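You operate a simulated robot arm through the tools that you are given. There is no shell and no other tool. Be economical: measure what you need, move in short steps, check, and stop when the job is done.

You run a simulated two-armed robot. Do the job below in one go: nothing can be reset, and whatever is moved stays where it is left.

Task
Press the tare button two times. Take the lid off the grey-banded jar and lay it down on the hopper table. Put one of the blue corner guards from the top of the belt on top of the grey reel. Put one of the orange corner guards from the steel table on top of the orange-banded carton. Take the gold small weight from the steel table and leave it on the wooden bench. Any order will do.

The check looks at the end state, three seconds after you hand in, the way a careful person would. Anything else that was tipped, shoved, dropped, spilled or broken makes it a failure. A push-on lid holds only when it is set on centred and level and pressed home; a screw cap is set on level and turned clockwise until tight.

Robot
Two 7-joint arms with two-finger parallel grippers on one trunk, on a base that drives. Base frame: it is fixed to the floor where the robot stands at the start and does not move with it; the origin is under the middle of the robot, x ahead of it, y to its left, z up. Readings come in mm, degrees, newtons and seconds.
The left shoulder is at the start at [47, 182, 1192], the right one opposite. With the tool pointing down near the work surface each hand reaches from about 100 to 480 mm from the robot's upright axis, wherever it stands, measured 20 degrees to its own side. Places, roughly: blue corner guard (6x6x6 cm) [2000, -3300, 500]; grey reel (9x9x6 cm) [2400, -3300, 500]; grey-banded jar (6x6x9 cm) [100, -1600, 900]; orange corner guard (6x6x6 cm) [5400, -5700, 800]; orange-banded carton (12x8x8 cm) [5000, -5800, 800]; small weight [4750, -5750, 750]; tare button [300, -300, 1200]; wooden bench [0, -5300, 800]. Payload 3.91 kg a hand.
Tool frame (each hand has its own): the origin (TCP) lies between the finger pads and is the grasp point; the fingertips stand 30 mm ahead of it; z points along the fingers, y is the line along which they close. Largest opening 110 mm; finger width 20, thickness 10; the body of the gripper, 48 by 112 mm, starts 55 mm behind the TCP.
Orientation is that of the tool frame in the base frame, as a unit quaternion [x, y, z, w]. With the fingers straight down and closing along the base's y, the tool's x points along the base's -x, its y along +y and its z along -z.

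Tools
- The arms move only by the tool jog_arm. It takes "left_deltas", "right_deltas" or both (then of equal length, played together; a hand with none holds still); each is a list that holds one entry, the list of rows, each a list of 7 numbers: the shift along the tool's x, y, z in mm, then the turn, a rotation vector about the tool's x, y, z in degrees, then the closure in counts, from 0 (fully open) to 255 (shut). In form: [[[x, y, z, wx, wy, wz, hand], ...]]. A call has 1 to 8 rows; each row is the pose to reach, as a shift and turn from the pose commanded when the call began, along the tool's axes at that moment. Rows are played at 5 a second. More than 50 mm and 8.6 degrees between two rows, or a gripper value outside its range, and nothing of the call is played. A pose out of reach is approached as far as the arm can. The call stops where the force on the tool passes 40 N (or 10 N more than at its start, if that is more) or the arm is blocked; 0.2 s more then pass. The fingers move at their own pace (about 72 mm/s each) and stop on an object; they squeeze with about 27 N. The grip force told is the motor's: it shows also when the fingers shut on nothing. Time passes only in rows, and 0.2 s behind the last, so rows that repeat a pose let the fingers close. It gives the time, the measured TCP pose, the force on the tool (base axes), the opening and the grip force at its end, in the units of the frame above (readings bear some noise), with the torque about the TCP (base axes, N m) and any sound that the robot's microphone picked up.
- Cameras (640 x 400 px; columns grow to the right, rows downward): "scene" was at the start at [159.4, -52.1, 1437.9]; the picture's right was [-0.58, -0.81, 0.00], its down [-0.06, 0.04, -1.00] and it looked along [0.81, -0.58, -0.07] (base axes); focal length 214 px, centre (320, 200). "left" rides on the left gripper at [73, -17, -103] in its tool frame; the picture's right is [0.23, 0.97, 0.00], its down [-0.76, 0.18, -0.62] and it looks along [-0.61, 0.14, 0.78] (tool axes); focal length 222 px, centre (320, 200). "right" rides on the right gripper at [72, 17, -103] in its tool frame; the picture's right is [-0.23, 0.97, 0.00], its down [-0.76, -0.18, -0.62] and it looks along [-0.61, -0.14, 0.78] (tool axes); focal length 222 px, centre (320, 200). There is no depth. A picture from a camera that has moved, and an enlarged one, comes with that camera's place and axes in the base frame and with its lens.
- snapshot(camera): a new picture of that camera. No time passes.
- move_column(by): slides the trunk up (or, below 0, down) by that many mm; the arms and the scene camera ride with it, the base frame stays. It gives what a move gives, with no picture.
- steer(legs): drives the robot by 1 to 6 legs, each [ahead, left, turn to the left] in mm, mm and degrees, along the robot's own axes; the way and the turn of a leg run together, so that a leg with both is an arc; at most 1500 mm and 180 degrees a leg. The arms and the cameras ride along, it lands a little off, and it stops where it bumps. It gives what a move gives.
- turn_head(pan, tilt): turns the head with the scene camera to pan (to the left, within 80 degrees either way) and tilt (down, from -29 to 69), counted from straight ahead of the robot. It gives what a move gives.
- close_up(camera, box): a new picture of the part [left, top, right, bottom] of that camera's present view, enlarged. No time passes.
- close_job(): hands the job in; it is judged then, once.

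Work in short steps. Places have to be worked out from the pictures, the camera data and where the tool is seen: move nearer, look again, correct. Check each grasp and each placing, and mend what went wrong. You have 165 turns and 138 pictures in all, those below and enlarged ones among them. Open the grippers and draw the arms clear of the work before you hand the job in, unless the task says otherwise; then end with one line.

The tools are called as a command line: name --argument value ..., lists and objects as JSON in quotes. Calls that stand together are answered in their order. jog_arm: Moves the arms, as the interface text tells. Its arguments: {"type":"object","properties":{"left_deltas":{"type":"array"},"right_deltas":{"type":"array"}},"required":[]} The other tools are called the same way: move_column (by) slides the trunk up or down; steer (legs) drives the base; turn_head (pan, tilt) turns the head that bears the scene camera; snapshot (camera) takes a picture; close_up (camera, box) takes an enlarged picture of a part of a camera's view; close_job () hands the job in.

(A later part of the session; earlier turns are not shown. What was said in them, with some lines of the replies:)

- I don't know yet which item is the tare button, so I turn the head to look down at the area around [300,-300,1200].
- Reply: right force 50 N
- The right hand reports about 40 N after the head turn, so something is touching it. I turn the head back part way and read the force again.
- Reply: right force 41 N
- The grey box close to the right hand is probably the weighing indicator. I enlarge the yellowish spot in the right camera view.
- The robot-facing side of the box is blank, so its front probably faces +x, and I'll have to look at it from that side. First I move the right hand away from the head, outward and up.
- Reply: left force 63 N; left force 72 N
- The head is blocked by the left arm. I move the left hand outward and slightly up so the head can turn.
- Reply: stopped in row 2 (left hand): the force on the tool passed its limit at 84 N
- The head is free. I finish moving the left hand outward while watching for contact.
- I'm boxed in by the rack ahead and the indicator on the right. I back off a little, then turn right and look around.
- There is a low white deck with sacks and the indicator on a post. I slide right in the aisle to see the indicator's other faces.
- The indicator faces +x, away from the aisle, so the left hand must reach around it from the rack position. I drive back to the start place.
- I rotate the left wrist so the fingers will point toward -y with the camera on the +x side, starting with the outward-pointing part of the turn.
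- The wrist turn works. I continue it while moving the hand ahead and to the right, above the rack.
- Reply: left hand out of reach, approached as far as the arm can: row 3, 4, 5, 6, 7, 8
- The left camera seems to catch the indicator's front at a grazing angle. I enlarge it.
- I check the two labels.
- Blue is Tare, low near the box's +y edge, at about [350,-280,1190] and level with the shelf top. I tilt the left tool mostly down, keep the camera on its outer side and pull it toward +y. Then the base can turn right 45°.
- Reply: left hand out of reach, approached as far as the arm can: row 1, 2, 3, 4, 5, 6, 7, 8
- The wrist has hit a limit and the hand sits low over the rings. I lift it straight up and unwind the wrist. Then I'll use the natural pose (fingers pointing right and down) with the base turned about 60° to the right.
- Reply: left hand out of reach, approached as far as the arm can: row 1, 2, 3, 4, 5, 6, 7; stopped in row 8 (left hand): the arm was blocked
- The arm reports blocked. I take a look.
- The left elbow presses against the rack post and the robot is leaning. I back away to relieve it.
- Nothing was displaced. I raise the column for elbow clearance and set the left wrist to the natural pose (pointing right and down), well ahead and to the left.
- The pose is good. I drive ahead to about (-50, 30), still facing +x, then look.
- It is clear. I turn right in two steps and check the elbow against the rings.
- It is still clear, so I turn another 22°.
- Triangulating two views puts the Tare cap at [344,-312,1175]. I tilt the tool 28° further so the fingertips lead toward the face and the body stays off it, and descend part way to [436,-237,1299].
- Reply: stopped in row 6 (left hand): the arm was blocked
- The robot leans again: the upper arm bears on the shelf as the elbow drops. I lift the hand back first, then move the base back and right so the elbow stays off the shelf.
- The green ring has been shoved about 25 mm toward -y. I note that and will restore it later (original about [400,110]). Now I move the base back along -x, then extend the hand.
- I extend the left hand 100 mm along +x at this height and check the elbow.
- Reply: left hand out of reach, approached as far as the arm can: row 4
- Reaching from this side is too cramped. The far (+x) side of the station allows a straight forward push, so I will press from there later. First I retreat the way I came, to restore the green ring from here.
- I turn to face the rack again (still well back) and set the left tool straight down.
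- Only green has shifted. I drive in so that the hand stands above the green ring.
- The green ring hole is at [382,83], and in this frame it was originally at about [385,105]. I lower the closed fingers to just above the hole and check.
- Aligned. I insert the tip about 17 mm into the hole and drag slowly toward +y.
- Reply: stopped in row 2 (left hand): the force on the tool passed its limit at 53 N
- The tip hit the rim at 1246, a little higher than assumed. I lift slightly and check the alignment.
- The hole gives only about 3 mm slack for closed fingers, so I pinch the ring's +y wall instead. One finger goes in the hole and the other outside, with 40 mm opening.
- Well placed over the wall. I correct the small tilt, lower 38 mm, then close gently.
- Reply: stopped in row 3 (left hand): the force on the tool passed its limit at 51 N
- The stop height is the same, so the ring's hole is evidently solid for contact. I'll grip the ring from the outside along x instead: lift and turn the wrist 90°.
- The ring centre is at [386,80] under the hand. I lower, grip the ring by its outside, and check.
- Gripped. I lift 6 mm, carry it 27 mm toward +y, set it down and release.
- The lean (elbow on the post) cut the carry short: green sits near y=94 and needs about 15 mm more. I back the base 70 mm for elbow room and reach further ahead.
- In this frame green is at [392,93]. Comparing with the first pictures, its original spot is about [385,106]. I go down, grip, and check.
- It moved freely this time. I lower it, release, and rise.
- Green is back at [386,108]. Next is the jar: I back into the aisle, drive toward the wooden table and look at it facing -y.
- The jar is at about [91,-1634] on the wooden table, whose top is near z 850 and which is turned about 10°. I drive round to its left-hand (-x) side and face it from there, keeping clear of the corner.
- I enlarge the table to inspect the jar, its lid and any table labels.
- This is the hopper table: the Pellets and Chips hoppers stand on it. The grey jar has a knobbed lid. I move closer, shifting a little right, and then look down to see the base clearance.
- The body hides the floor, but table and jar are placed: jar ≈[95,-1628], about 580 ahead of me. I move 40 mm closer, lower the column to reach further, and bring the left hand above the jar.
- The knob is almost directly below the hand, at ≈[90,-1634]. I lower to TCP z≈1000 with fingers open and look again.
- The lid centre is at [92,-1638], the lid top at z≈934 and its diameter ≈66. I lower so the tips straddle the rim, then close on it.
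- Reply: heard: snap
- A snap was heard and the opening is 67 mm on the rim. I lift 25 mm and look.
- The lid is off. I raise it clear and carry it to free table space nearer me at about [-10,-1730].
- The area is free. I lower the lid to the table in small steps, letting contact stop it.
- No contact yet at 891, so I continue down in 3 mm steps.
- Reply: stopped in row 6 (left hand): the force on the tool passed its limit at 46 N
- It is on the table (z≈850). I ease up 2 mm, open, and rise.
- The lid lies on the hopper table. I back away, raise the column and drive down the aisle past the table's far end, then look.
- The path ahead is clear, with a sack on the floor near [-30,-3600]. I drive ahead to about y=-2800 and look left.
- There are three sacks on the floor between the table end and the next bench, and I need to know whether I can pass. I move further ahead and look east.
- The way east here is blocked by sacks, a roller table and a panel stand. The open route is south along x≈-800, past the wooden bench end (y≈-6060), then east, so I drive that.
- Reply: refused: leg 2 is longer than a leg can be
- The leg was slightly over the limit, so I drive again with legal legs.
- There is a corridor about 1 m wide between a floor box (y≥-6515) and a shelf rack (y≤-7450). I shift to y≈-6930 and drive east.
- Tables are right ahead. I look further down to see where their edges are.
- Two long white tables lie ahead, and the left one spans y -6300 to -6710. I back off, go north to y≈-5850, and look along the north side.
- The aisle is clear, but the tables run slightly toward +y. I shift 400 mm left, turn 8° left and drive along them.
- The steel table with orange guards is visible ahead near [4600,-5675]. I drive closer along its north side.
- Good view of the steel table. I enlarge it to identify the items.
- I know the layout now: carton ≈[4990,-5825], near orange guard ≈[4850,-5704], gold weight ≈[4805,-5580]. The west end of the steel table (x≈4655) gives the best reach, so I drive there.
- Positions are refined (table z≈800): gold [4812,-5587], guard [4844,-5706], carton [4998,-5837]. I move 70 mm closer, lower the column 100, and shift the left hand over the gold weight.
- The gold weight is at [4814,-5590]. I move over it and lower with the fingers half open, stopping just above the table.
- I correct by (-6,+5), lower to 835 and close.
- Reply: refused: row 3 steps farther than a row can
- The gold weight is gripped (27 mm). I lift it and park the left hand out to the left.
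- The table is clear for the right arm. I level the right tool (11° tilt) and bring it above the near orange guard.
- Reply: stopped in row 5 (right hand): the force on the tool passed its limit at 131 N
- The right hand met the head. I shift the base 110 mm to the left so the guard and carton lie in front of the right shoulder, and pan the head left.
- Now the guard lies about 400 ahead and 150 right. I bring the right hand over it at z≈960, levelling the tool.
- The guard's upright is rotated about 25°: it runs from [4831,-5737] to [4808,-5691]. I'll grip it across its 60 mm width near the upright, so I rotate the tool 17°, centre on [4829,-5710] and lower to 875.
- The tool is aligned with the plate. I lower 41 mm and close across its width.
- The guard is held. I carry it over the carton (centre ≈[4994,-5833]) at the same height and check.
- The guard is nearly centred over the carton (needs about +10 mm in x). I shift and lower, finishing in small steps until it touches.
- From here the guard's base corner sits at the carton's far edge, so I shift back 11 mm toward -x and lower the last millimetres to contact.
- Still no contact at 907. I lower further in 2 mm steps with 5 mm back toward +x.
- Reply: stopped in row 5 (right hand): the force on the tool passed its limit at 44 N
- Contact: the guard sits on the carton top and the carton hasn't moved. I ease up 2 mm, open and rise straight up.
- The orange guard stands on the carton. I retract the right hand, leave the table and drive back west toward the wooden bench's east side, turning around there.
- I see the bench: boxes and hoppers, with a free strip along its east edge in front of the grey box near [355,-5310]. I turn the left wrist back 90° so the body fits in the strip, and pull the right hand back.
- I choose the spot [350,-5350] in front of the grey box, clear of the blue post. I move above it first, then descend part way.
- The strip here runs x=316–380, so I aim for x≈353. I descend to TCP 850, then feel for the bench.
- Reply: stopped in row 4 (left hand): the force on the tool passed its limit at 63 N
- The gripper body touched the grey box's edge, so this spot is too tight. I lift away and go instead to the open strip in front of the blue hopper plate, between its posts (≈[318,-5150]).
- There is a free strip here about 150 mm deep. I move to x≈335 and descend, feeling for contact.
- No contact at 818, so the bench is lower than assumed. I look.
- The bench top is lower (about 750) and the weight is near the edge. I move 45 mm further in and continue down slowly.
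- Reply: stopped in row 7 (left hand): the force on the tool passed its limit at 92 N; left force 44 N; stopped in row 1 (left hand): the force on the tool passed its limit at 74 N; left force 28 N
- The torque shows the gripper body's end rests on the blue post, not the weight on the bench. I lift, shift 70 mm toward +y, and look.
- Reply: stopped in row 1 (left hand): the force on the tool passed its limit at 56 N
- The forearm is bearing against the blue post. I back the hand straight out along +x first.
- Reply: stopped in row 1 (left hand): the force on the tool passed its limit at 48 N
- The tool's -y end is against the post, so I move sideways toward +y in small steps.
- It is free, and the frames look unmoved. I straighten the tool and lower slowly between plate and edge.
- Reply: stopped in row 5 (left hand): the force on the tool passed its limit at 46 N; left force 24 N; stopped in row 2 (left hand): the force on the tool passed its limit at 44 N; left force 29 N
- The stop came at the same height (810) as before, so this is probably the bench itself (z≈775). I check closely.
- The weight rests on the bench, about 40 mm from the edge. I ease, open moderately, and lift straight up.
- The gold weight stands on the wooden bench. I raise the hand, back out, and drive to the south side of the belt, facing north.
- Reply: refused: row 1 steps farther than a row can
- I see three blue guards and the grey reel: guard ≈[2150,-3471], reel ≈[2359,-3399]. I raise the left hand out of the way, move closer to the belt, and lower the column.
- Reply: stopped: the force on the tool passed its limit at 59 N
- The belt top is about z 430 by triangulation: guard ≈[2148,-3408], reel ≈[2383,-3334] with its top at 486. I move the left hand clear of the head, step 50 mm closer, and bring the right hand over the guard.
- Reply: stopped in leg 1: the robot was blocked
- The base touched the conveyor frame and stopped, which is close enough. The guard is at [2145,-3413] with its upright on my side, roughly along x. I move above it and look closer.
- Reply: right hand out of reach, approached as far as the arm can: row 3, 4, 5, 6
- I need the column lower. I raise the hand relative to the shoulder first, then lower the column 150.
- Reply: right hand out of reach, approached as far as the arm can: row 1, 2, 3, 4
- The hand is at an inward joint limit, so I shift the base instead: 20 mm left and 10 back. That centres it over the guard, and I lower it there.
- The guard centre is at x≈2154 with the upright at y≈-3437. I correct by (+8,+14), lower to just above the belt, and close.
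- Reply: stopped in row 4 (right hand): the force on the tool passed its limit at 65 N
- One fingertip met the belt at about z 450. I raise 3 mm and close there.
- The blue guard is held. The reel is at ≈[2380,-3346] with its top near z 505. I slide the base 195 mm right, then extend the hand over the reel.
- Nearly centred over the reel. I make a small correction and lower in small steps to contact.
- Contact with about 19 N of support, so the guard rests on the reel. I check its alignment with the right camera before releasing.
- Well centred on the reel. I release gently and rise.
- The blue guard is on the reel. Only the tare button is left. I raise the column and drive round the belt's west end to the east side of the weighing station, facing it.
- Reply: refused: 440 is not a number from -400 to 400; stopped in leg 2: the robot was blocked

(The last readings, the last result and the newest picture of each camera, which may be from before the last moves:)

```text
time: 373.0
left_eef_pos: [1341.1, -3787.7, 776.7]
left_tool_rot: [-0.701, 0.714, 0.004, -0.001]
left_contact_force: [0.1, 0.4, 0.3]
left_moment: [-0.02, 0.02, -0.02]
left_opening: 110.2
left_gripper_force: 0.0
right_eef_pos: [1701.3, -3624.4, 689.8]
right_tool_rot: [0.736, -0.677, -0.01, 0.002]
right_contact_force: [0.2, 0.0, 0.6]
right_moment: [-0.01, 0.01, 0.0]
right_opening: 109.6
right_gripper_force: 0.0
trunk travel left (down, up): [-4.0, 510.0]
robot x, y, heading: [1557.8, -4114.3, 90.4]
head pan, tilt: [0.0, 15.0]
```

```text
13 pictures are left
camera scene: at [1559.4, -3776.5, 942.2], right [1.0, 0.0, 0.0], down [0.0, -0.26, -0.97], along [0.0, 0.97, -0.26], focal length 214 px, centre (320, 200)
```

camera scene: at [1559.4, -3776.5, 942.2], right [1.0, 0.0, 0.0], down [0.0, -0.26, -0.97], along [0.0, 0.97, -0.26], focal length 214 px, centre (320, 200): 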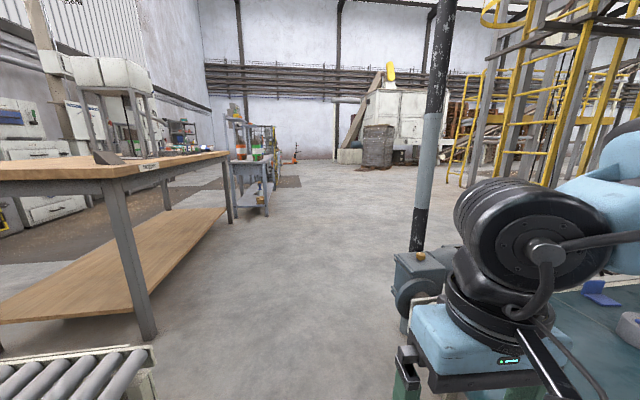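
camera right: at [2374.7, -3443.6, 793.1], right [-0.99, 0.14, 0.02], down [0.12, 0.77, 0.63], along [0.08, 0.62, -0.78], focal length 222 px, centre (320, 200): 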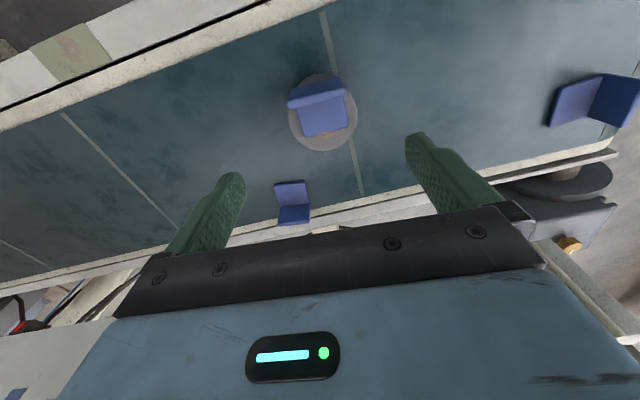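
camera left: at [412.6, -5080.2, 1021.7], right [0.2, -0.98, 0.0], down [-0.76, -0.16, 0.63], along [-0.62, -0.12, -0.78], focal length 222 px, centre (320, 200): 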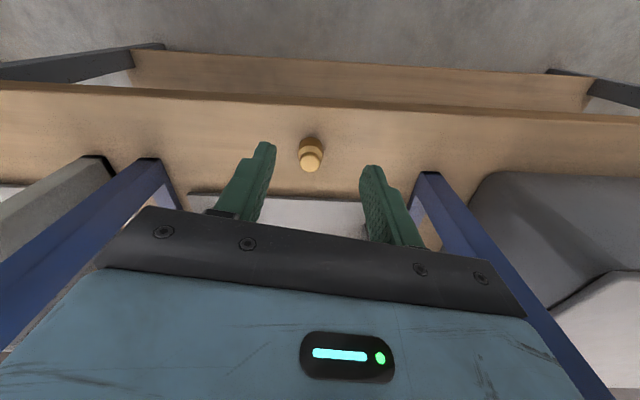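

Something on my left blocked me. I raise the column and look left and down.

move_column --by 390

turn_head --pan 65 --tilt 40

snapshot --camera "scene"

```text
time: 376.7
left_eef_pos: [1342.9, -3787.6, 1167.1]
left_tool_rot: [-0.7, 0.714, 0.003, -0.002]
left_contact_force: [-0.4, -0.1, -0.4]
left_moment: [0.02, 0.03, -0.01]
left_opening: 110.1
left_gripper_force: 0.2
right_eef_pos: [1701.7, -3623.1, 1079.7]
right_tool_rot: [0.736, -0.677, -0.009, 0.002]
right_contact_force: [1.3, -0.2, 0.7]
right_moment: [-0.01, 0.02, -0.01]
right_opening: 110.1
right_gripper_force: 0.0
trunk travel left (down, up): [-394.0, 120.0]
robot x, y, heading: [1556.5, -4116.0, 90.1]
head pan, tilt: [0.0, 15.0]
```

```text
time: 378.1
left_eef_pos: [1342.1, -3787.4, 1167.2]
left_tool_rot: [-0.701, 0.713, 0.004, -0.002]
left_contact_force: [-0.6, 0.8, 0.1]
left_moment: [0.0, -0.01, 0.01]
left_opening: 109.9
left_gripper_force: 0.1
right_eef_pos: [1701.7, -3623.6, 1079.2]
right_tool_rot: [0.736, -0.677, -0.009, 0.003]
right_contact_force: [0.1, 0.3, -0.2]
right_moment: [-0.04, 0.02, 0.02]
right_opening: 109.8
right_gripper_force: 0.0
trunk travel left (down, up): [-394.0, 120.0]
robot x, y, heading: [1555.9, -4116.7, 90.3]
head pan, tilt: [65.0, 40.0]
```

```text
12 pictures are left
camera scene: at [1483.0, -3962.8, 1314.0], right [0.42, 0.91, 0.0], down [0.58, -0.27, -0.77], along [-0.7, 0.32, -0.64], focal length 214 px, centre (320, 200)
```

scene: 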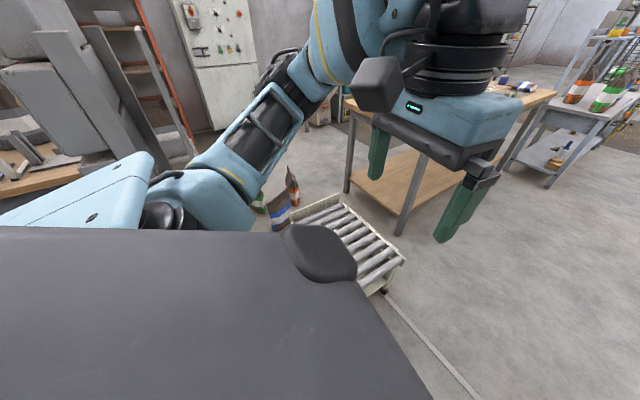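

I pass between the roller table (x≤1115) and the belt tail (x≥1830). I step right off the contact, go forward, then centre at x≈1475 and continue north.

steer --legs '[[0, -25, 0], [330, 0, 0], [0, 105, 0], [1450, 0, 0]]'

```text
time: 388.8
left_eef_pos: [1252.0, -2002.5, 1167.7]
left_tool_rot: [-0.702, 0.712, 0.003, -0.002]
left_contact_force: [-0.2, -0.8, -0.3]
left_moment: [-0.03, -0.01, 0.02]
left_opening: 109.7
left_gripper_force: 0.1
right_eef_pos: [1610.4, -1836.8, 1078.2]
right_tool_rot: [0.737, -0.676, -0.009, 0.002]
right_contact_force: [0.2, 0.9, -0.9]
right_moment: [-0.01, -0.06, -0.01]
right_opening: 109.8
right_gripper_force: 0.1
trunk travel left (down, up): [-394.0, 120.0]
robot x, y, heading: [1471.0, -2329.3, 90.7]
head pan, tilt: [65.0, 40.0]
```

I'm through. I continue north to y≈-460 and turn to face the station from the east.

steer --legs '[[1450, 0, 0], [417, 0, 0], [0, 0, 89.5]]'

turn_head --pan 0 --tilt 20

snapshot --camera "scene"

```text
time: 401.9
left_eef_pos: [1110.4, -678.1, 1167.2]
left_tool_rot: [1.0, -0.013, -0.001, 0.004]
left_contact_force: [-0.6, -1.0, -0.9]
left_moment: [-0.01, -0.02, -0.02]
left_opening: 109.9
left_gripper_force: 0.0
right_eef_pos: [949.3, -318.0, 1079.2]
right_tool_rot: [0.999, 0.039, -0.005, 0.008]
right_contact_force: [0.1, -0.2, -0.3]
right_moment: [-0.01, 0.0, -0.03]
right_opening: 110.1
right_gripper_force: 0.1
trunk travel left (down, up): [-394.0, 120.0]
robot x, y, heading: [1443.0, -466.1, 179.7]
head pan, tilt: [65.0, 40.0]
```

```text
time: 403.3
left_eef_pos: [1111.3, -679.4, 1166.8]
left_tool_rot: [1.0, -0.013, -0.001, 0.003]
left_contact_force: [0.1, -0.1, 0.2]
left_moment: [-0.01, 0.04, 0.0]
left_opening: 110.3
left_gripper_force: 0.1
right_eef_pos: [950.2, -319.1, 1078.9]
right_tool_rot: [0.999, 0.038, -0.005, 0.008]
right_contact_force: [0.3, 0.2, 0.1]
right_moment: [0.01, -0.01, 0.01]
right_opening: 109.9
right_gripper_force: 0.0
trunk travel left (down, up): [-394.0, 120.0]
robot x, y, heading: [1440.6, -464.0, 179.9]
head pan, tilt: [0.0, 20.0]
```

```text
11 pictures are left
camera scene: at [1232.0, -461.8, 1345.4], right [0.0, 1.0, 0.0], down [0.34, 0.0, -0.94], along [-0.94, 0.0, -0.34], focal length 214 px, centre (320, 200)
```

scene: 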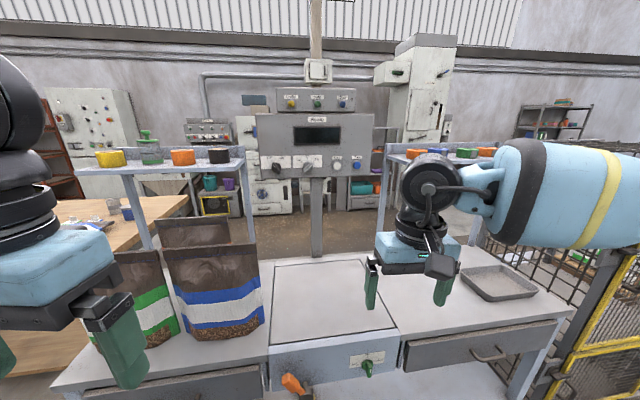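

I see the panel; the blue Tare button checks out at [347,-313,1176]. I rotate the right tool to point ahead with fingers closed, rising to the button's height.

jog_arm --right_deltas '[[[0, 0, -12, 0, -8.5, 0, 255], [0, 0, -24, 0, -17, 0, 255], [0, 0, -36, 0, -25.5, 0, 255], [0, 0, -48, 0, -34, 0, 255], [0, 0, -60, 0, -42.5, 0, 255], [0, 0, -72, 0, -51, 0, 255], [0, 0, -84, 0, -59.5, 0, 255], [0, 0, -96, 0, -68, 0, 255]]]'

```text
time: 405.1
left_eef_pos: [1110.7, -679.1, 1167.5]
left_tool_rot: [1.0, -0.013, -0.001, 0.004]
left_contact_force: [0.3, -0.1, 0.0]
left_moment: [0.0, -0.02, 0.04]
left_opening: 110.1
left_gripper_force: 0.1
right_eef_pos: [949.7, -316.7, 1175.2]
right_tool_rot: [0.825, 0.027, -0.563, 0.028]
right_contact_force: [0.0, -0.4, 0.2]
right_moment: [0.02, -0.01, 0.05]
right_opening: 0.3
right_gripper_force: 26.8
trunk travel left (down, up): [-394.0, 120.0]
robot x, y, heading: [1440.7, -463.4, 179.9]
head pan, tilt: [0.0, 20.0]
```

Pointing ahead and 21° down. I finish levelling it, then drive the base closer.

jog_arm --right_deltas '[[[0, 0, 0, 1.5, -7, 0, 255], [0, 0, 0, 3, -14, 0, 255], [0, 0, 0, 4, -21, 0, 255], [0, 0, 0, 4, -21, 0, 255]]]' --left_deltas '[[[25, 0, -10, 0, 0, 0, 0], [50, 0, -20, 0, 0, 0, 0], [75, 0, -30, 0, 0, 0, 0], [100, 0, -40, 0, 0, 0, 0]]]'

steer --legs '[[270, 0, 0]]'

snapshot --camera "scene"

```text
time: 406.1
left_eef_pos: [1211.3, -680.0, 1206.9]
left_tool_rot: [1.0, -0.013, -0.001, 0.003]
left_contact_force: [-0.5, -0.2, -1.0]
left_moment: [0.04, 0.01, -0.01]
left_opening: 110.3
left_gripper_force: 0.1
right_eef_pos: [951.6, -316.4, 1176.8]
right_tool_rot: [0.708, 0.003, -0.706, 0.004]
right_contact_force: [-0.1, -0.6, 0.7]
right_moment: [-0.01, -0.01, -0.02]
right_opening: 0.0
right_gripper_force: 27.5
trunk travel left (down, up): [-394.0, 120.0]
robot x, y, heading: [1443.0, -461.8, 179.7]
head pan, tilt: [0.0, 20.0]
```

```text
time: 408.0
left_eef_pos: [938.5, -678.1, 1206.8]
left_tool_rot: [1.0, -0.015, -0.001, 0.004]
left_contact_force: [0.3, 0.5, 0.3]
left_moment: [0.01, -0.03, 0.03]
left_opening: 109.7
left_gripper_force: 0.0
right_eef_pos: [678.6, -311.9, 1175.2]
right_tool_rot: [0.71, 0.001, -0.704, 0.003]
right_contact_force: [0.2, -0.1, -0.6]
right_moment: [-0.02, -0.01, -0.01]
right_opening: 0.1
right_gripper_force: 27.1
trunk travel left (down, up): [-394.0, 120.0]
robot x, y, heading: [1170.2, -464.2, 179.6]
head pan, tilt: [0.0, 20.0]
```

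```text
10 pictures are left
camera scene: at [960.4, -459.1, 1345.4], right [0.01, 1.0, 0.0], down [0.34, 0.0, -0.94], along [-0.94, 0.01, -0.34], focal length 214 px, centre (320, 200)
```

scene: 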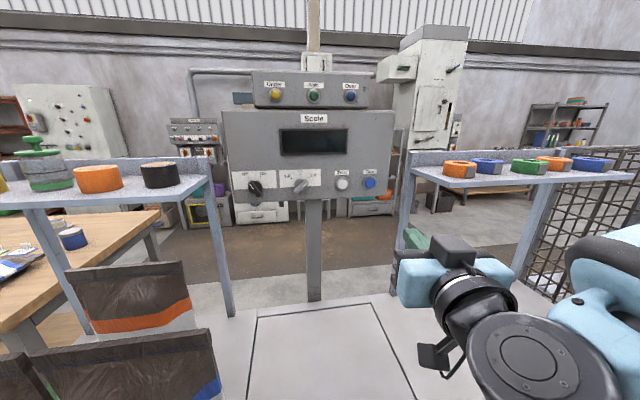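

Aligned with Tare. I extend the hand 250 mm straight ahead, stopping about 45 mm short of the button, and check.

jog_arm --right_deltas '[[[-1, -1, 49, 0, 0, 0, 255], [-2, -2, 98, 0, 0, 0, 255], [-3, -3, 147, 0, 0, 0, 255], [-4, -3, 196, 0, 0, 0, 255], [-4, -3, 245, 0, 0, 0, 255], [-4, -3, 245, 0, 0, 0, 255]]]'

close_up --camera "scene" --box '[300, 130, 480, 250]'

snapshot --camera "right"

```text
time: 409.4
left_eef_pos: [937.7, -678.4, 1207.6]
left_tool_rot: [1.0, -0.016, -0.001, 0.003]
left_contact_force: [0.4, -0.3, 0.2]
left_moment: [-0.01, -0.01, 0.0]
left_opening: 110.0
left_gripper_force: 0.1
right_eef_pos: [462.0, -291.7, 1205.9]
right_tool_rot: [0.714, 0.001, -0.7, 0.002]
right_contact_force: [-0.7, -0.2, 0.1]
right_moment: [0.01, 0.02, -0.02]
right_opening: 0.0
right_gripper_force: 26.5
right hand out of reach, approached as far as the arm can: row 3, 4, 5, 6
trunk travel left (down, up): [-394.0, 120.0]
robot x, y, heading: [1169.5, -460.7, 179.5]
head pan, tilt: [0.0, 20.0]
```

```text
3.33 times, centred on (390, 190) of scene
camera zoom: at [960.6, -459.2, 1345.4], right [0.01, 1.0, 0.0], down [0.34, 0.0, -0.94], along [-0.94, 0.01, -0.34], focal length 715 px, centre (87, 233)
```

zoom: 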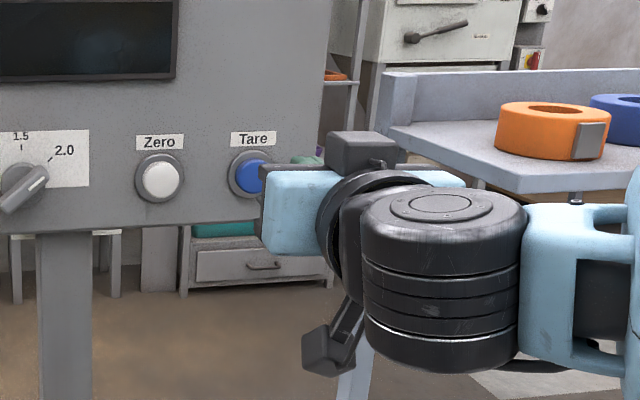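

```text
8 pictures are left
camera right: at [565.6, -308.9, 1136.2], right [0.0, -0.97, 0.23], down [0.61, 0.18, 0.77], along [-0.8, 0.14, 0.59], focal length 222 px, centre (320, 200)
```

right: 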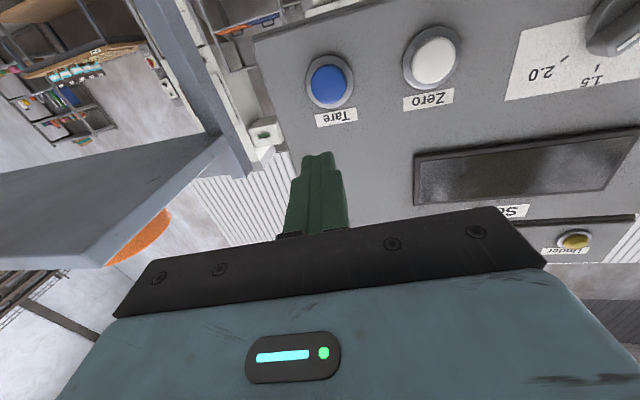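

The arm is about 90 mm short. I retract the hand and turn the base 40° left, which brings the right shoulder about 105 mm closer without nearing the deck. Then I yaw the tool back.

jog_arm --right_deltas '[[[0, 0, -45, 0, 0, 0, 255], [0, 0, -90, 0, 0, 0, 255], [0, 0, -135, 0, 0, 0, 255], [0, 0, -180, 0, 0, 0, 255], [0, 0, -225, 0, 0, 0, 255], [0, 0, -260, 0, 0, 0, 255]]]'

steer --legs '[[0, 0, 40]]'

jog_arm --right_deltas '[[[0, 0, 0, 8, 0, 0, 255], [0, 0, 0, 16, 0, 0, 255], [0, 0, 0, 24, 0, 0, 255], [0, 0, 0, 32, 0, 0, 255], [0, 0, 0, 40, 0, 0, 255], [0, 0, 0, 40, 0, 0, 255]]]'

```text
time: 410.8
left_eef_pos: [939.0, -677.1, 1207.2]
left_tool_rot: [1.0, -0.016, -0.001, 0.003]
left_contact_force: [0.1, 0.0, 0.4]
left_moment: [0.02, -0.02, 0.01]
left_opening: 109.9
left_gripper_force: 0.1
right_eef_pos: [694.3, -300.6, 1219.8]
right_tool_rot: [0.71, 0.0, -0.704, 0.001]
right_contact_force: [0.0, -0.8, 1.0]
right_moment: [-0.01, 0.02, 0.0]
right_opening: 0.4
right_gripper_force: 27.2
right hand out of reach, approached as far as the arm can: row 6
trunk travel left (down, up): [-394.0, 120.0]
robot x, y, heading: [1166.8, -461.5, 179.6]
head pan, tilt: [0.0, 20.0]
```

```text
time: 413.1
left_eef_pos: [1129.4, -776.2, 1206.5]
left_tool_rot: [0.945, 0.326, 0.001, 0.004]
left_contact_force: [0.4, 0.4, 0.1]
left_moment: [0.0, -0.02, 0.03]
left_opening: 109.8
left_gripper_force: 0.0
right_eef_pos: [701.4, -642.7, 1220.5]
right_tool_rot: [0.667, 0.241, -0.662, 0.241]
right_contact_force: [-0.4, 0.6, -0.2]
right_moment: [0.02, 0.0, 0.02]
right_opening: 0.0
right_gripper_force: 26.7
trunk travel left (down, up): [-394.0, 120.0]
robot x, y, heading: [1168.2, -463.1, -140.6]
head pan, tilt: [0.0, 20.0]
```

```text
time: 414.4
left_eef_pos: [1129.7, -776.4, 1207.2]
left_tool_rot: [0.946, 0.325, 0.0, 0.003]
left_contact_force: [-0.2, -0.1, 0.5]
left_moment: [-0.01, 0.0, -0.01]
left_opening: 110.0
left_gripper_force: 0.2
right_eef_pos: [624.8, -580.4, 1243.0]
right_tool_rot: [0.71, 0.0, -0.704, -0.002]
right_contact_force: [-0.6, 0.3, 1.5]
right_moment: [0.02, -0.02, 0.0]
right_opening: 0.0
right_gripper_force: 27.0
right hand out of reach, approached as far as the arm can: row 3, 4, 5, 6
trunk travel left (down, up): [-394.0, 120.0]
robot x, y, heading: [1173.3, -459.9, -140.5]
head pan, tilt: [0.0, 20.0]
```

The tool points at the panel again. I move sideways in front of the Tare button first, then partly ahead.

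jog_arm --right_deltas '[[[10, -45, 0, 0, 0, 0, 255], [22, -90, 0, 0, 0, 0, 255], [34, -135, 0, 0, 0, 0, 255], [46, -180, 0, 0, 0, 0, 255], [58, -225, 5, 0, 0, 0, 255], [66, -271, 10, 0, 0, 0, 255], [66, -271, 55, 0, 0, 0, 255], [66, -271, 100, 0, 0, 0, 255]]]'

jog_arm --right_deltas '[[[0, 0, 0, 0, 0, 0, 255], [0, 0, 0, 0, 0, 0, 255]]]'

```text
time: 416.2
left_eef_pos: [1129.1, -775.8, 1208.1]
left_tool_rot: [0.945, 0.326, 0.001, 0.003]
left_contact_force: [-0.2, 0.9, 0.2]
left_moment: [0.03, 0.0, -0.03]
left_opening: 109.9
left_gripper_force: 0.0
right_eef_pos: [521.3, -310.8, 1194.1]
right_tool_rot: [0.711, 0.001, -0.703, -0.001]
right_contact_force: [-0.1, -0.4, -0.3]
right_moment: [-0.01, -0.03, -0.01]
right_opening: 0.1
right_gripper_force: 26.8
right hand out of reach, approached as far as the arm can: row 2, 3, 4, 5, 6, 7, 8
trunk travel left (down, up): [-394.0, 120.0]
robot x, y, heading: [1167.0, -462.2, -140.4]
head pan, tilt: [0.0, 20.0]
```

```text
time: 416.9
left_eef_pos: [1129.5, -776.4, 1206.2]
left_tool_rot: [0.946, 0.326, 0.0, 0.004]
left_contact_force: [-0.2, 0.5, -0.4]
left_moment: [-0.01, 0.0, -0.03]
left_opening: 110.1
left_gripper_force: 0.1
right_eef_pos: [521.3, -310.2, 1195.1]
right_tool_rot: [0.711, -0.001, -0.703, -0.002]
right_contact_force: [-0.1, 0.4, 0.9]
right_moment: [-0.02, -0.01, 0.0]
right_opening: 0.1
right_gripper_force: 26.8
trunk travel left (down, up): [-394.0, 120.0]
robot x, y, heading: [1170.1, -461.2, -141.0]
head pan, tilt: [0.0, 20.0]
```

Nearly there, but the arm rides 18 mm high. I use the column for the height and try reaching further ahead to 25 mm before contact.

move_column --by -18

jog_arm --right_deltas '[[[0, 0, 30, 0, 0, 0, 255], [0, 0, 60, 0, 0, 0, 255], [0, 0, 90, 0, 0, 0, 255], [0, 0, 115, 0, 0, 0, 255], [0, 0, 115, 0, 0, 0, 255]]]'

close_up --camera "right" --box '[200, 0, 440, 220]'

```text
time: 417.5
left_eef_pos: [1129.8, -775.8, 1189.8]
left_tool_rot: [0.946, 0.325, 0.0, 0.004]
left_contact_force: [-0.5, -0.6, -0.8]
left_moment: [-0.02, 0.01, -0.03]
left_opening: 110.0
left_gripper_force: 0.1
right_eef_pos: [518.5, -313.4, 1170.5]
right_tool_rot: [0.716, 0.005, -0.698, -0.005]
right_contact_force: [0.5, 0.1, -0.4]
right_moment: [0.01, 0.05, 0.01]
right_opening: 0.0
right_gripper_force: 27.2
trunk travel left (down, up): [-376.0, 138.0]
robot x, y, heading: [1166.8, -462.2, -140.4]
head pan, tilt: [0.0, 20.0]
```

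```text
time: 418.7
left_eef_pos: [1128.8, -774.6, 1190.3]
left_tool_rot: [0.946, 0.325, 0.0, 0.003]
left_contact_force: [0.2, 0.0, 0.5]
left_moment: [-0.01, -0.02, -0.02]
left_opening: 110.2
left_gripper_force: 0.0
right_eef_pos: [414.3, -340.5, 1187.1]
right_tool_rot: [0.715, 0.004, -0.699, -0.005]
right_contact_force: [0.1, 0.5, 0.0]
right_moment: [0.02, -0.03, 0.0]
right_opening: 0.0
right_gripper_force: 27.0
right hand out of reach, approached as far as the arm can: row 1, 2, 3, 4, 5
trunk travel left (down, up): [-376.0, 138.0]
robot x, y, heading: [1168.6, -462.0, -140.4]
head pan, tilt: [0.0, 20.0]
```

```text
1.82 times, centred on (320, 110) of right
camera zoom: at [518.6, -357.0, 1117.7], right [-0.01, -0.98, 0.22], down [0.61, 0.17, 0.78], along [-0.8, 0.14, 0.59], focal length 404 px, centre (320, 364)
```

zoom: 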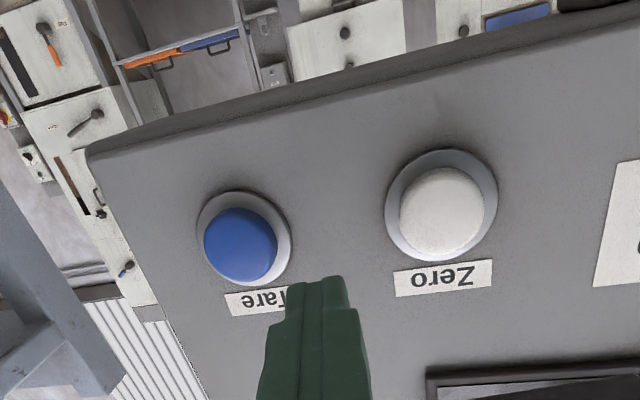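

From this view Tare is at [350,-308,1172]. I shift the base by (-10,+32) and the column by -14 to line up the fingertip.

steer --legs '[[-13, -31, 0]]'

move_column --by -14

close_up --camera "right" --box '[200, 0, 440, 220]'

```text
time: 419.7
left_eef_pos: [1119.4, -743.3, 1189.1]
left_tool_rot: [0.946, 0.325, 0.0, 0.003]
left_contact_force: [-0.1, -0.4, 0.1]
left_moment: [-0.01, 0.03, 0.01]
left_opening: 110.1
left_gripper_force: 0.0
right_eef_pos: [403.7, -308.6, 1187.5]
right_tool_rot: [0.715, 0.005, -0.699, -0.004]
right_contact_force: [0.2, 0.6, -0.3]
right_moment: [0.0, -0.01, 0.02]
right_opening: 0.1
right_gripper_force: 26.9
trunk travel left (down, up): [-376.0, 138.0]
robot x, y, heading: [1162.1, -430.0, -140.7]
head pan, tilt: [0.0, 20.0]
```

```text
time: 420.3
left_eef_pos: [1120.0, -743.2, 1176.8]
left_tool_rot: [0.945, 0.326, 0.0, 0.002]
left_contact_force: [0.5, -0.7, 0.2]
left_moment: [0.02, 0.01, 0.04]
left_opening: 109.7
left_gripper_force: 0.1
right_eef_pos: [404.5, -308.5, 1173.6]
right_tool_rot: [0.715, 0.003, -0.699, -0.007]
right_contact_force: [0.1, 0.0, 0.6]
right_moment: [-0.02, -0.02, -0.03]
right_opening: 0.0
right_gripper_force: 26.8
trunk travel left (down, up): [-362.0, 152.0]
robot x, y, heading: [1154.1, -430.1, -140.5]
head pan, tilt: [0.0, 20.0]
```

```text
1.82 times, centred on (320, 110) of right
camera zoom: at [509.3, -325.6, 1103.8], right [-0.01, -0.98, 0.21], down [0.61, 0.17, 0.78], along [-0.8, 0.13, 0.59], focal length 404 px, centre (320, 364)
```

zoom: 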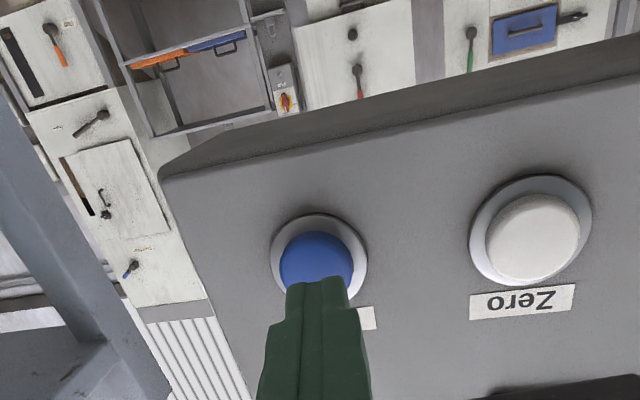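

The fingertip is right in front of the Tare button, about 20 mm off. I push ahead in 4 mm steps.

jog_arm --right_deltas '[[[0, 0, 6, 0, 0, 0, 255], [0, 0, 12, 0, 0, 0, 255], [0, 0, 17, 0, 0, 0, 255], [0, 0, 21, 0, 0, 0, 255], [0, 0, 25, 0, 0, 0, 255], [0, 0, 29, 0, 0, 0, 255], [0, 0, 33, 0, 0, 0, 255], [0, 0, 37, 0, 0, 0, 255]]]'

```text
time: 422.1
left_eef_pos: [1124.3, -744.4, 1175.8]
left_tool_rot: [0.946, 0.325, 0.0, 0.003]
left_contact_force: [-0.1, -0.3, -0.5]
left_moment: [-0.03, -0.02, 0.04]
left_opening: 109.9
left_gripper_force: 0.1
right_eef_pos: [372.4, -310.0, 1173.4]
right_tool_rot: [0.717, 0.007, -0.697, -0.004]
right_contact_force: [29.7, -6.0, -9.4]
right_moment: [0.06, -0.16, 0.36]
right_opening: 0.0
right_gripper_force: 27.1
trunk travel left (down, up): [-362.0, 152.0]
robot x, y, heading: [1156.8, -427.7, -140.7]
head pan, tilt: [0.0, 20.0]
heard: click
```

A click: first press registered. I retract fully to release the button.

jog_arm --right_deltas '[[[0, 0, -10, 0, 0, 0, 255], [0, 0, -22, 0, 0, 0, 255], [0, 0, -35, 0, 0, 0, 255], [0, 0, -35, 0, 0, 0, 255]]]'

```text
time: 423.1
left_eef_pos: [1119.3, -743.9, 1175.1]
left_tool_rot: [0.945, 0.326, 0.0, 0.003]
left_contact_force: [0.1, 0.3, 0.7]
left_moment: [-0.04, 0.01, 0.01]
left_opening: 109.8
left_gripper_force: 0.1
right_eef_pos: [403.3, -309.3, 1174.2]
right_tool_rot: [0.715, 0.004, -0.699, -0.006]
right_contact_force: [-1.0, 0.6, -0.4]
right_moment: [-0.01, 0.02, 0.01]
right_opening: 0.0
right_gripper_force: 27.1
trunk travel left (down, up): [-362.0, 152.0]
robot x, y, heading: [1157.0, -427.8, -140.8]
head pan, tilt: [0.0, 20.0]
```

The hand is free and back at the same place. I press the second time with the same stroke.

jog_arm --right_deltas '[[[0, 0, 6, 0, 0, 0, 255], [0, 0, 12, 0, 0, 0, 255], [0, 0, 17, 0, 0, 0, 255], [0, 0, 21, 0, 0, 0, 255], [0, 0, 25, 0, 0, 0, 255], [0, 0, 29, 0, 0, 0, 255], [0, 0, 32, 0, 0, 0, 255], [0, 0, 35, 0, 0, 0, 255]]]'

```text
time: 424.9
left_eef_pos: [1123.0, -744.3, 1175.1]
left_tool_rot: [0.946, 0.325, -0.001, 0.002]
left_contact_force: [-1.0, -0.3, 0.2]
left_moment: [-0.03, 0.0, -0.01]
left_opening: 110.1
left_gripper_force: 0.0
right_eef_pos: [370.8, -310.1, 1174.4]
right_tool_rot: [0.717, 0.004, -0.697, -0.006]
right_contact_force: [30.8, -3.6, -9.3]
right_moment: [0.06, -0.15, 0.28]
right_opening: 0.0
right_gripper_force: 26.9
trunk travel left (down, up): [-362.0, 152.0]
robot x, y, heading: [1159.9, -432.5, -140.6]
head pan, tilt: [0.0, 20.0]
heard: click
```

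Second click. I retract the hand and back the robot away from the station.

jog_arm --right_deltas '[[[0, 0, -15, 0, 0, 0, 255], [0, 0, -45, 0, 0, 0, 255], [0, 0, -90, 0, 0, 0, 255], [0, 0, -130, 0, 0, 0, 255]]]'

steer --legs '[[-230, 190, 0], [0, 0, -40]]'

jog_arm --right_deltas '[[[0, 0, 0, 0, 0, 0, 0], [0, 0, 0, 0, 0, 0, 0], [0, 0, 0, 0, 0, 0, 0]]]'

turn_head --pan 0 --tilt 20

snapshot --camera "scene"

```text
time: 425.9
left_eef_pos: [1121.0, -742.7, 1175.0]
left_tool_rot: [0.945, 0.326, 0.0, 0.003]
left_contact_force: [0.0, -0.1, 1.0]
left_moment: [0.03, 0.02, 0.01]
left_opening: 110.1
left_gripper_force: 0.0
right_eef_pos: [498.0, -309.4, 1176.6]
right_tool_rot: [0.715, 0.004, -0.699, -0.006]
right_contact_force: [-0.3, 0.3, -0.2]
right_moment: [0.02, 0.0, -0.03]
right_opening: 0.0
right_gripper_force: 27.1
trunk travel left (down, up): [-362.0, 152.0]
robot x, y, heading: [1161.6, -425.5, -140.7]
head pan, tilt: [0.0, 20.0]
```

```text
time: 430.0
left_eef_pos: [1225.9, -644.0, 1175.8]
left_tool_rot: [1.0, -0.017, 0.0, 0.003]
left_contact_force: [0.1, 1.0, 0.0]
left_moment: [0.0, -0.01, 0.01]
left_opening: 110.0
left_gripper_force: 0.0
right_eef_pos: [1028.1, 89.2, 1175.3]
right_tool_rot: [0.673, -0.24, -0.655, -0.244]
right_contact_force: [-0.4, -0.4, -0.4]
right_moment: [0.0, 0.01, -0.02]
right_opening: 0.0
right_gripper_force: 26.9
trunk travel left (down, up): [-362.0, 152.0]
robot x, y, heading: [1458.3, -429.1, 179.2]
head pan, tilt: [0.0, 20.0]
```

```text
time: 430.8
left_eef_pos: [1225.7, -645.3, 1176.1]
left_tool_rot: [1.0, -0.017, -0.001, 0.002]
left_contact_force: [0.4, 0.5, 0.2]
left_moment: [0.06, -0.02, 0.01]
left_opening: 110.1
left_gripper_force: 0.0
right_eef_pos: [1027.1, 89.7, 1176.5]
right_tool_rot: [0.674, -0.24, -0.655, -0.244]
right_contact_force: [0.6, -0.8, -0.3]
right_moment: [0.01, 0.02, 0.0]
right_opening: 109.9
right_gripper_force: 0.6
trunk travel left (down, up): [-362.0, 152.0]
robot x, y, heading: [1457.6, -427.6, 179.2]
head pan, tilt: [0.0, 20.0]
```

```text
time: 431.4
left_eef_pos: [1225.5, -645.2, 1175.7]
left_tool_rot: [1.0, -0.017, 0.0, 0.002]
left_contact_force: [-0.2, -0.5, 0.0]
left_moment: [0.0, -0.01, 0.02]
left_opening: 109.9
left_gripper_force: 0.0
right_eef_pos: [1028.4, 88.5, 1176.0]
right_tool_rot: [0.674, -0.24, -0.655, -0.244]
right_contact_force: [0.5, -1.3, 0.5]
right_moment: [-0.02, 0.02, 0.0]
right_opening: 110.0
right_gripper_force: 0.1
trunk travel left (down, up): [-362.0, 152.0]
robot x, y, heading: [1460.8, -431.6, 179.3]
head pan, tilt: [0.0, 20.0]
```

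```text
5 pictures are left
camera scene: at [1238.0, -425.5, 1310.4], right [0.01, 1.0, 0.0], down [0.34, 0.0, -0.94], along [-0.94, 0.01, -0.34], focal length 214 px, centre (320, 200)
```

scene: 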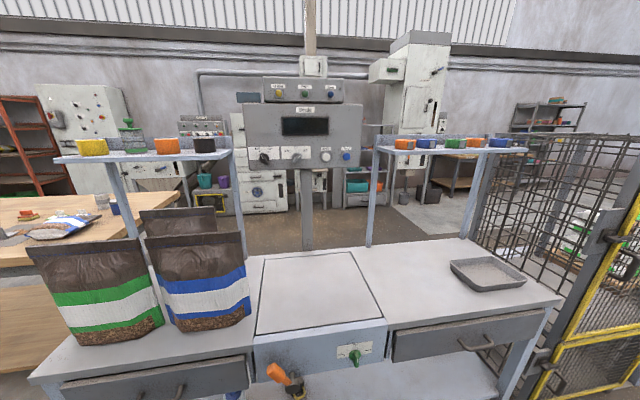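

All five jobs are done, the grippers are open and the arms are clear of the work, so I hand in.

close_job

```text
The job is handed in.
```

I handed the job in with all five tasks done: tare pressed twice (two clicks heard), the lid on the hopper table, the blue guard on the grey reel, the orange guard on the orange-banded carton, and the gold weight on the wooden bench. Three things could count against it: I knocked the green ring on the weighing-station shelf about 25 mm and put it back to within a few millimetres; the left arm pressed hard on the bench's grey box and blue hopper post, which showed no movement in the pictures; and the base bumped the conveyor frame and something out of view near the grey bin, which I did not check afterwards.
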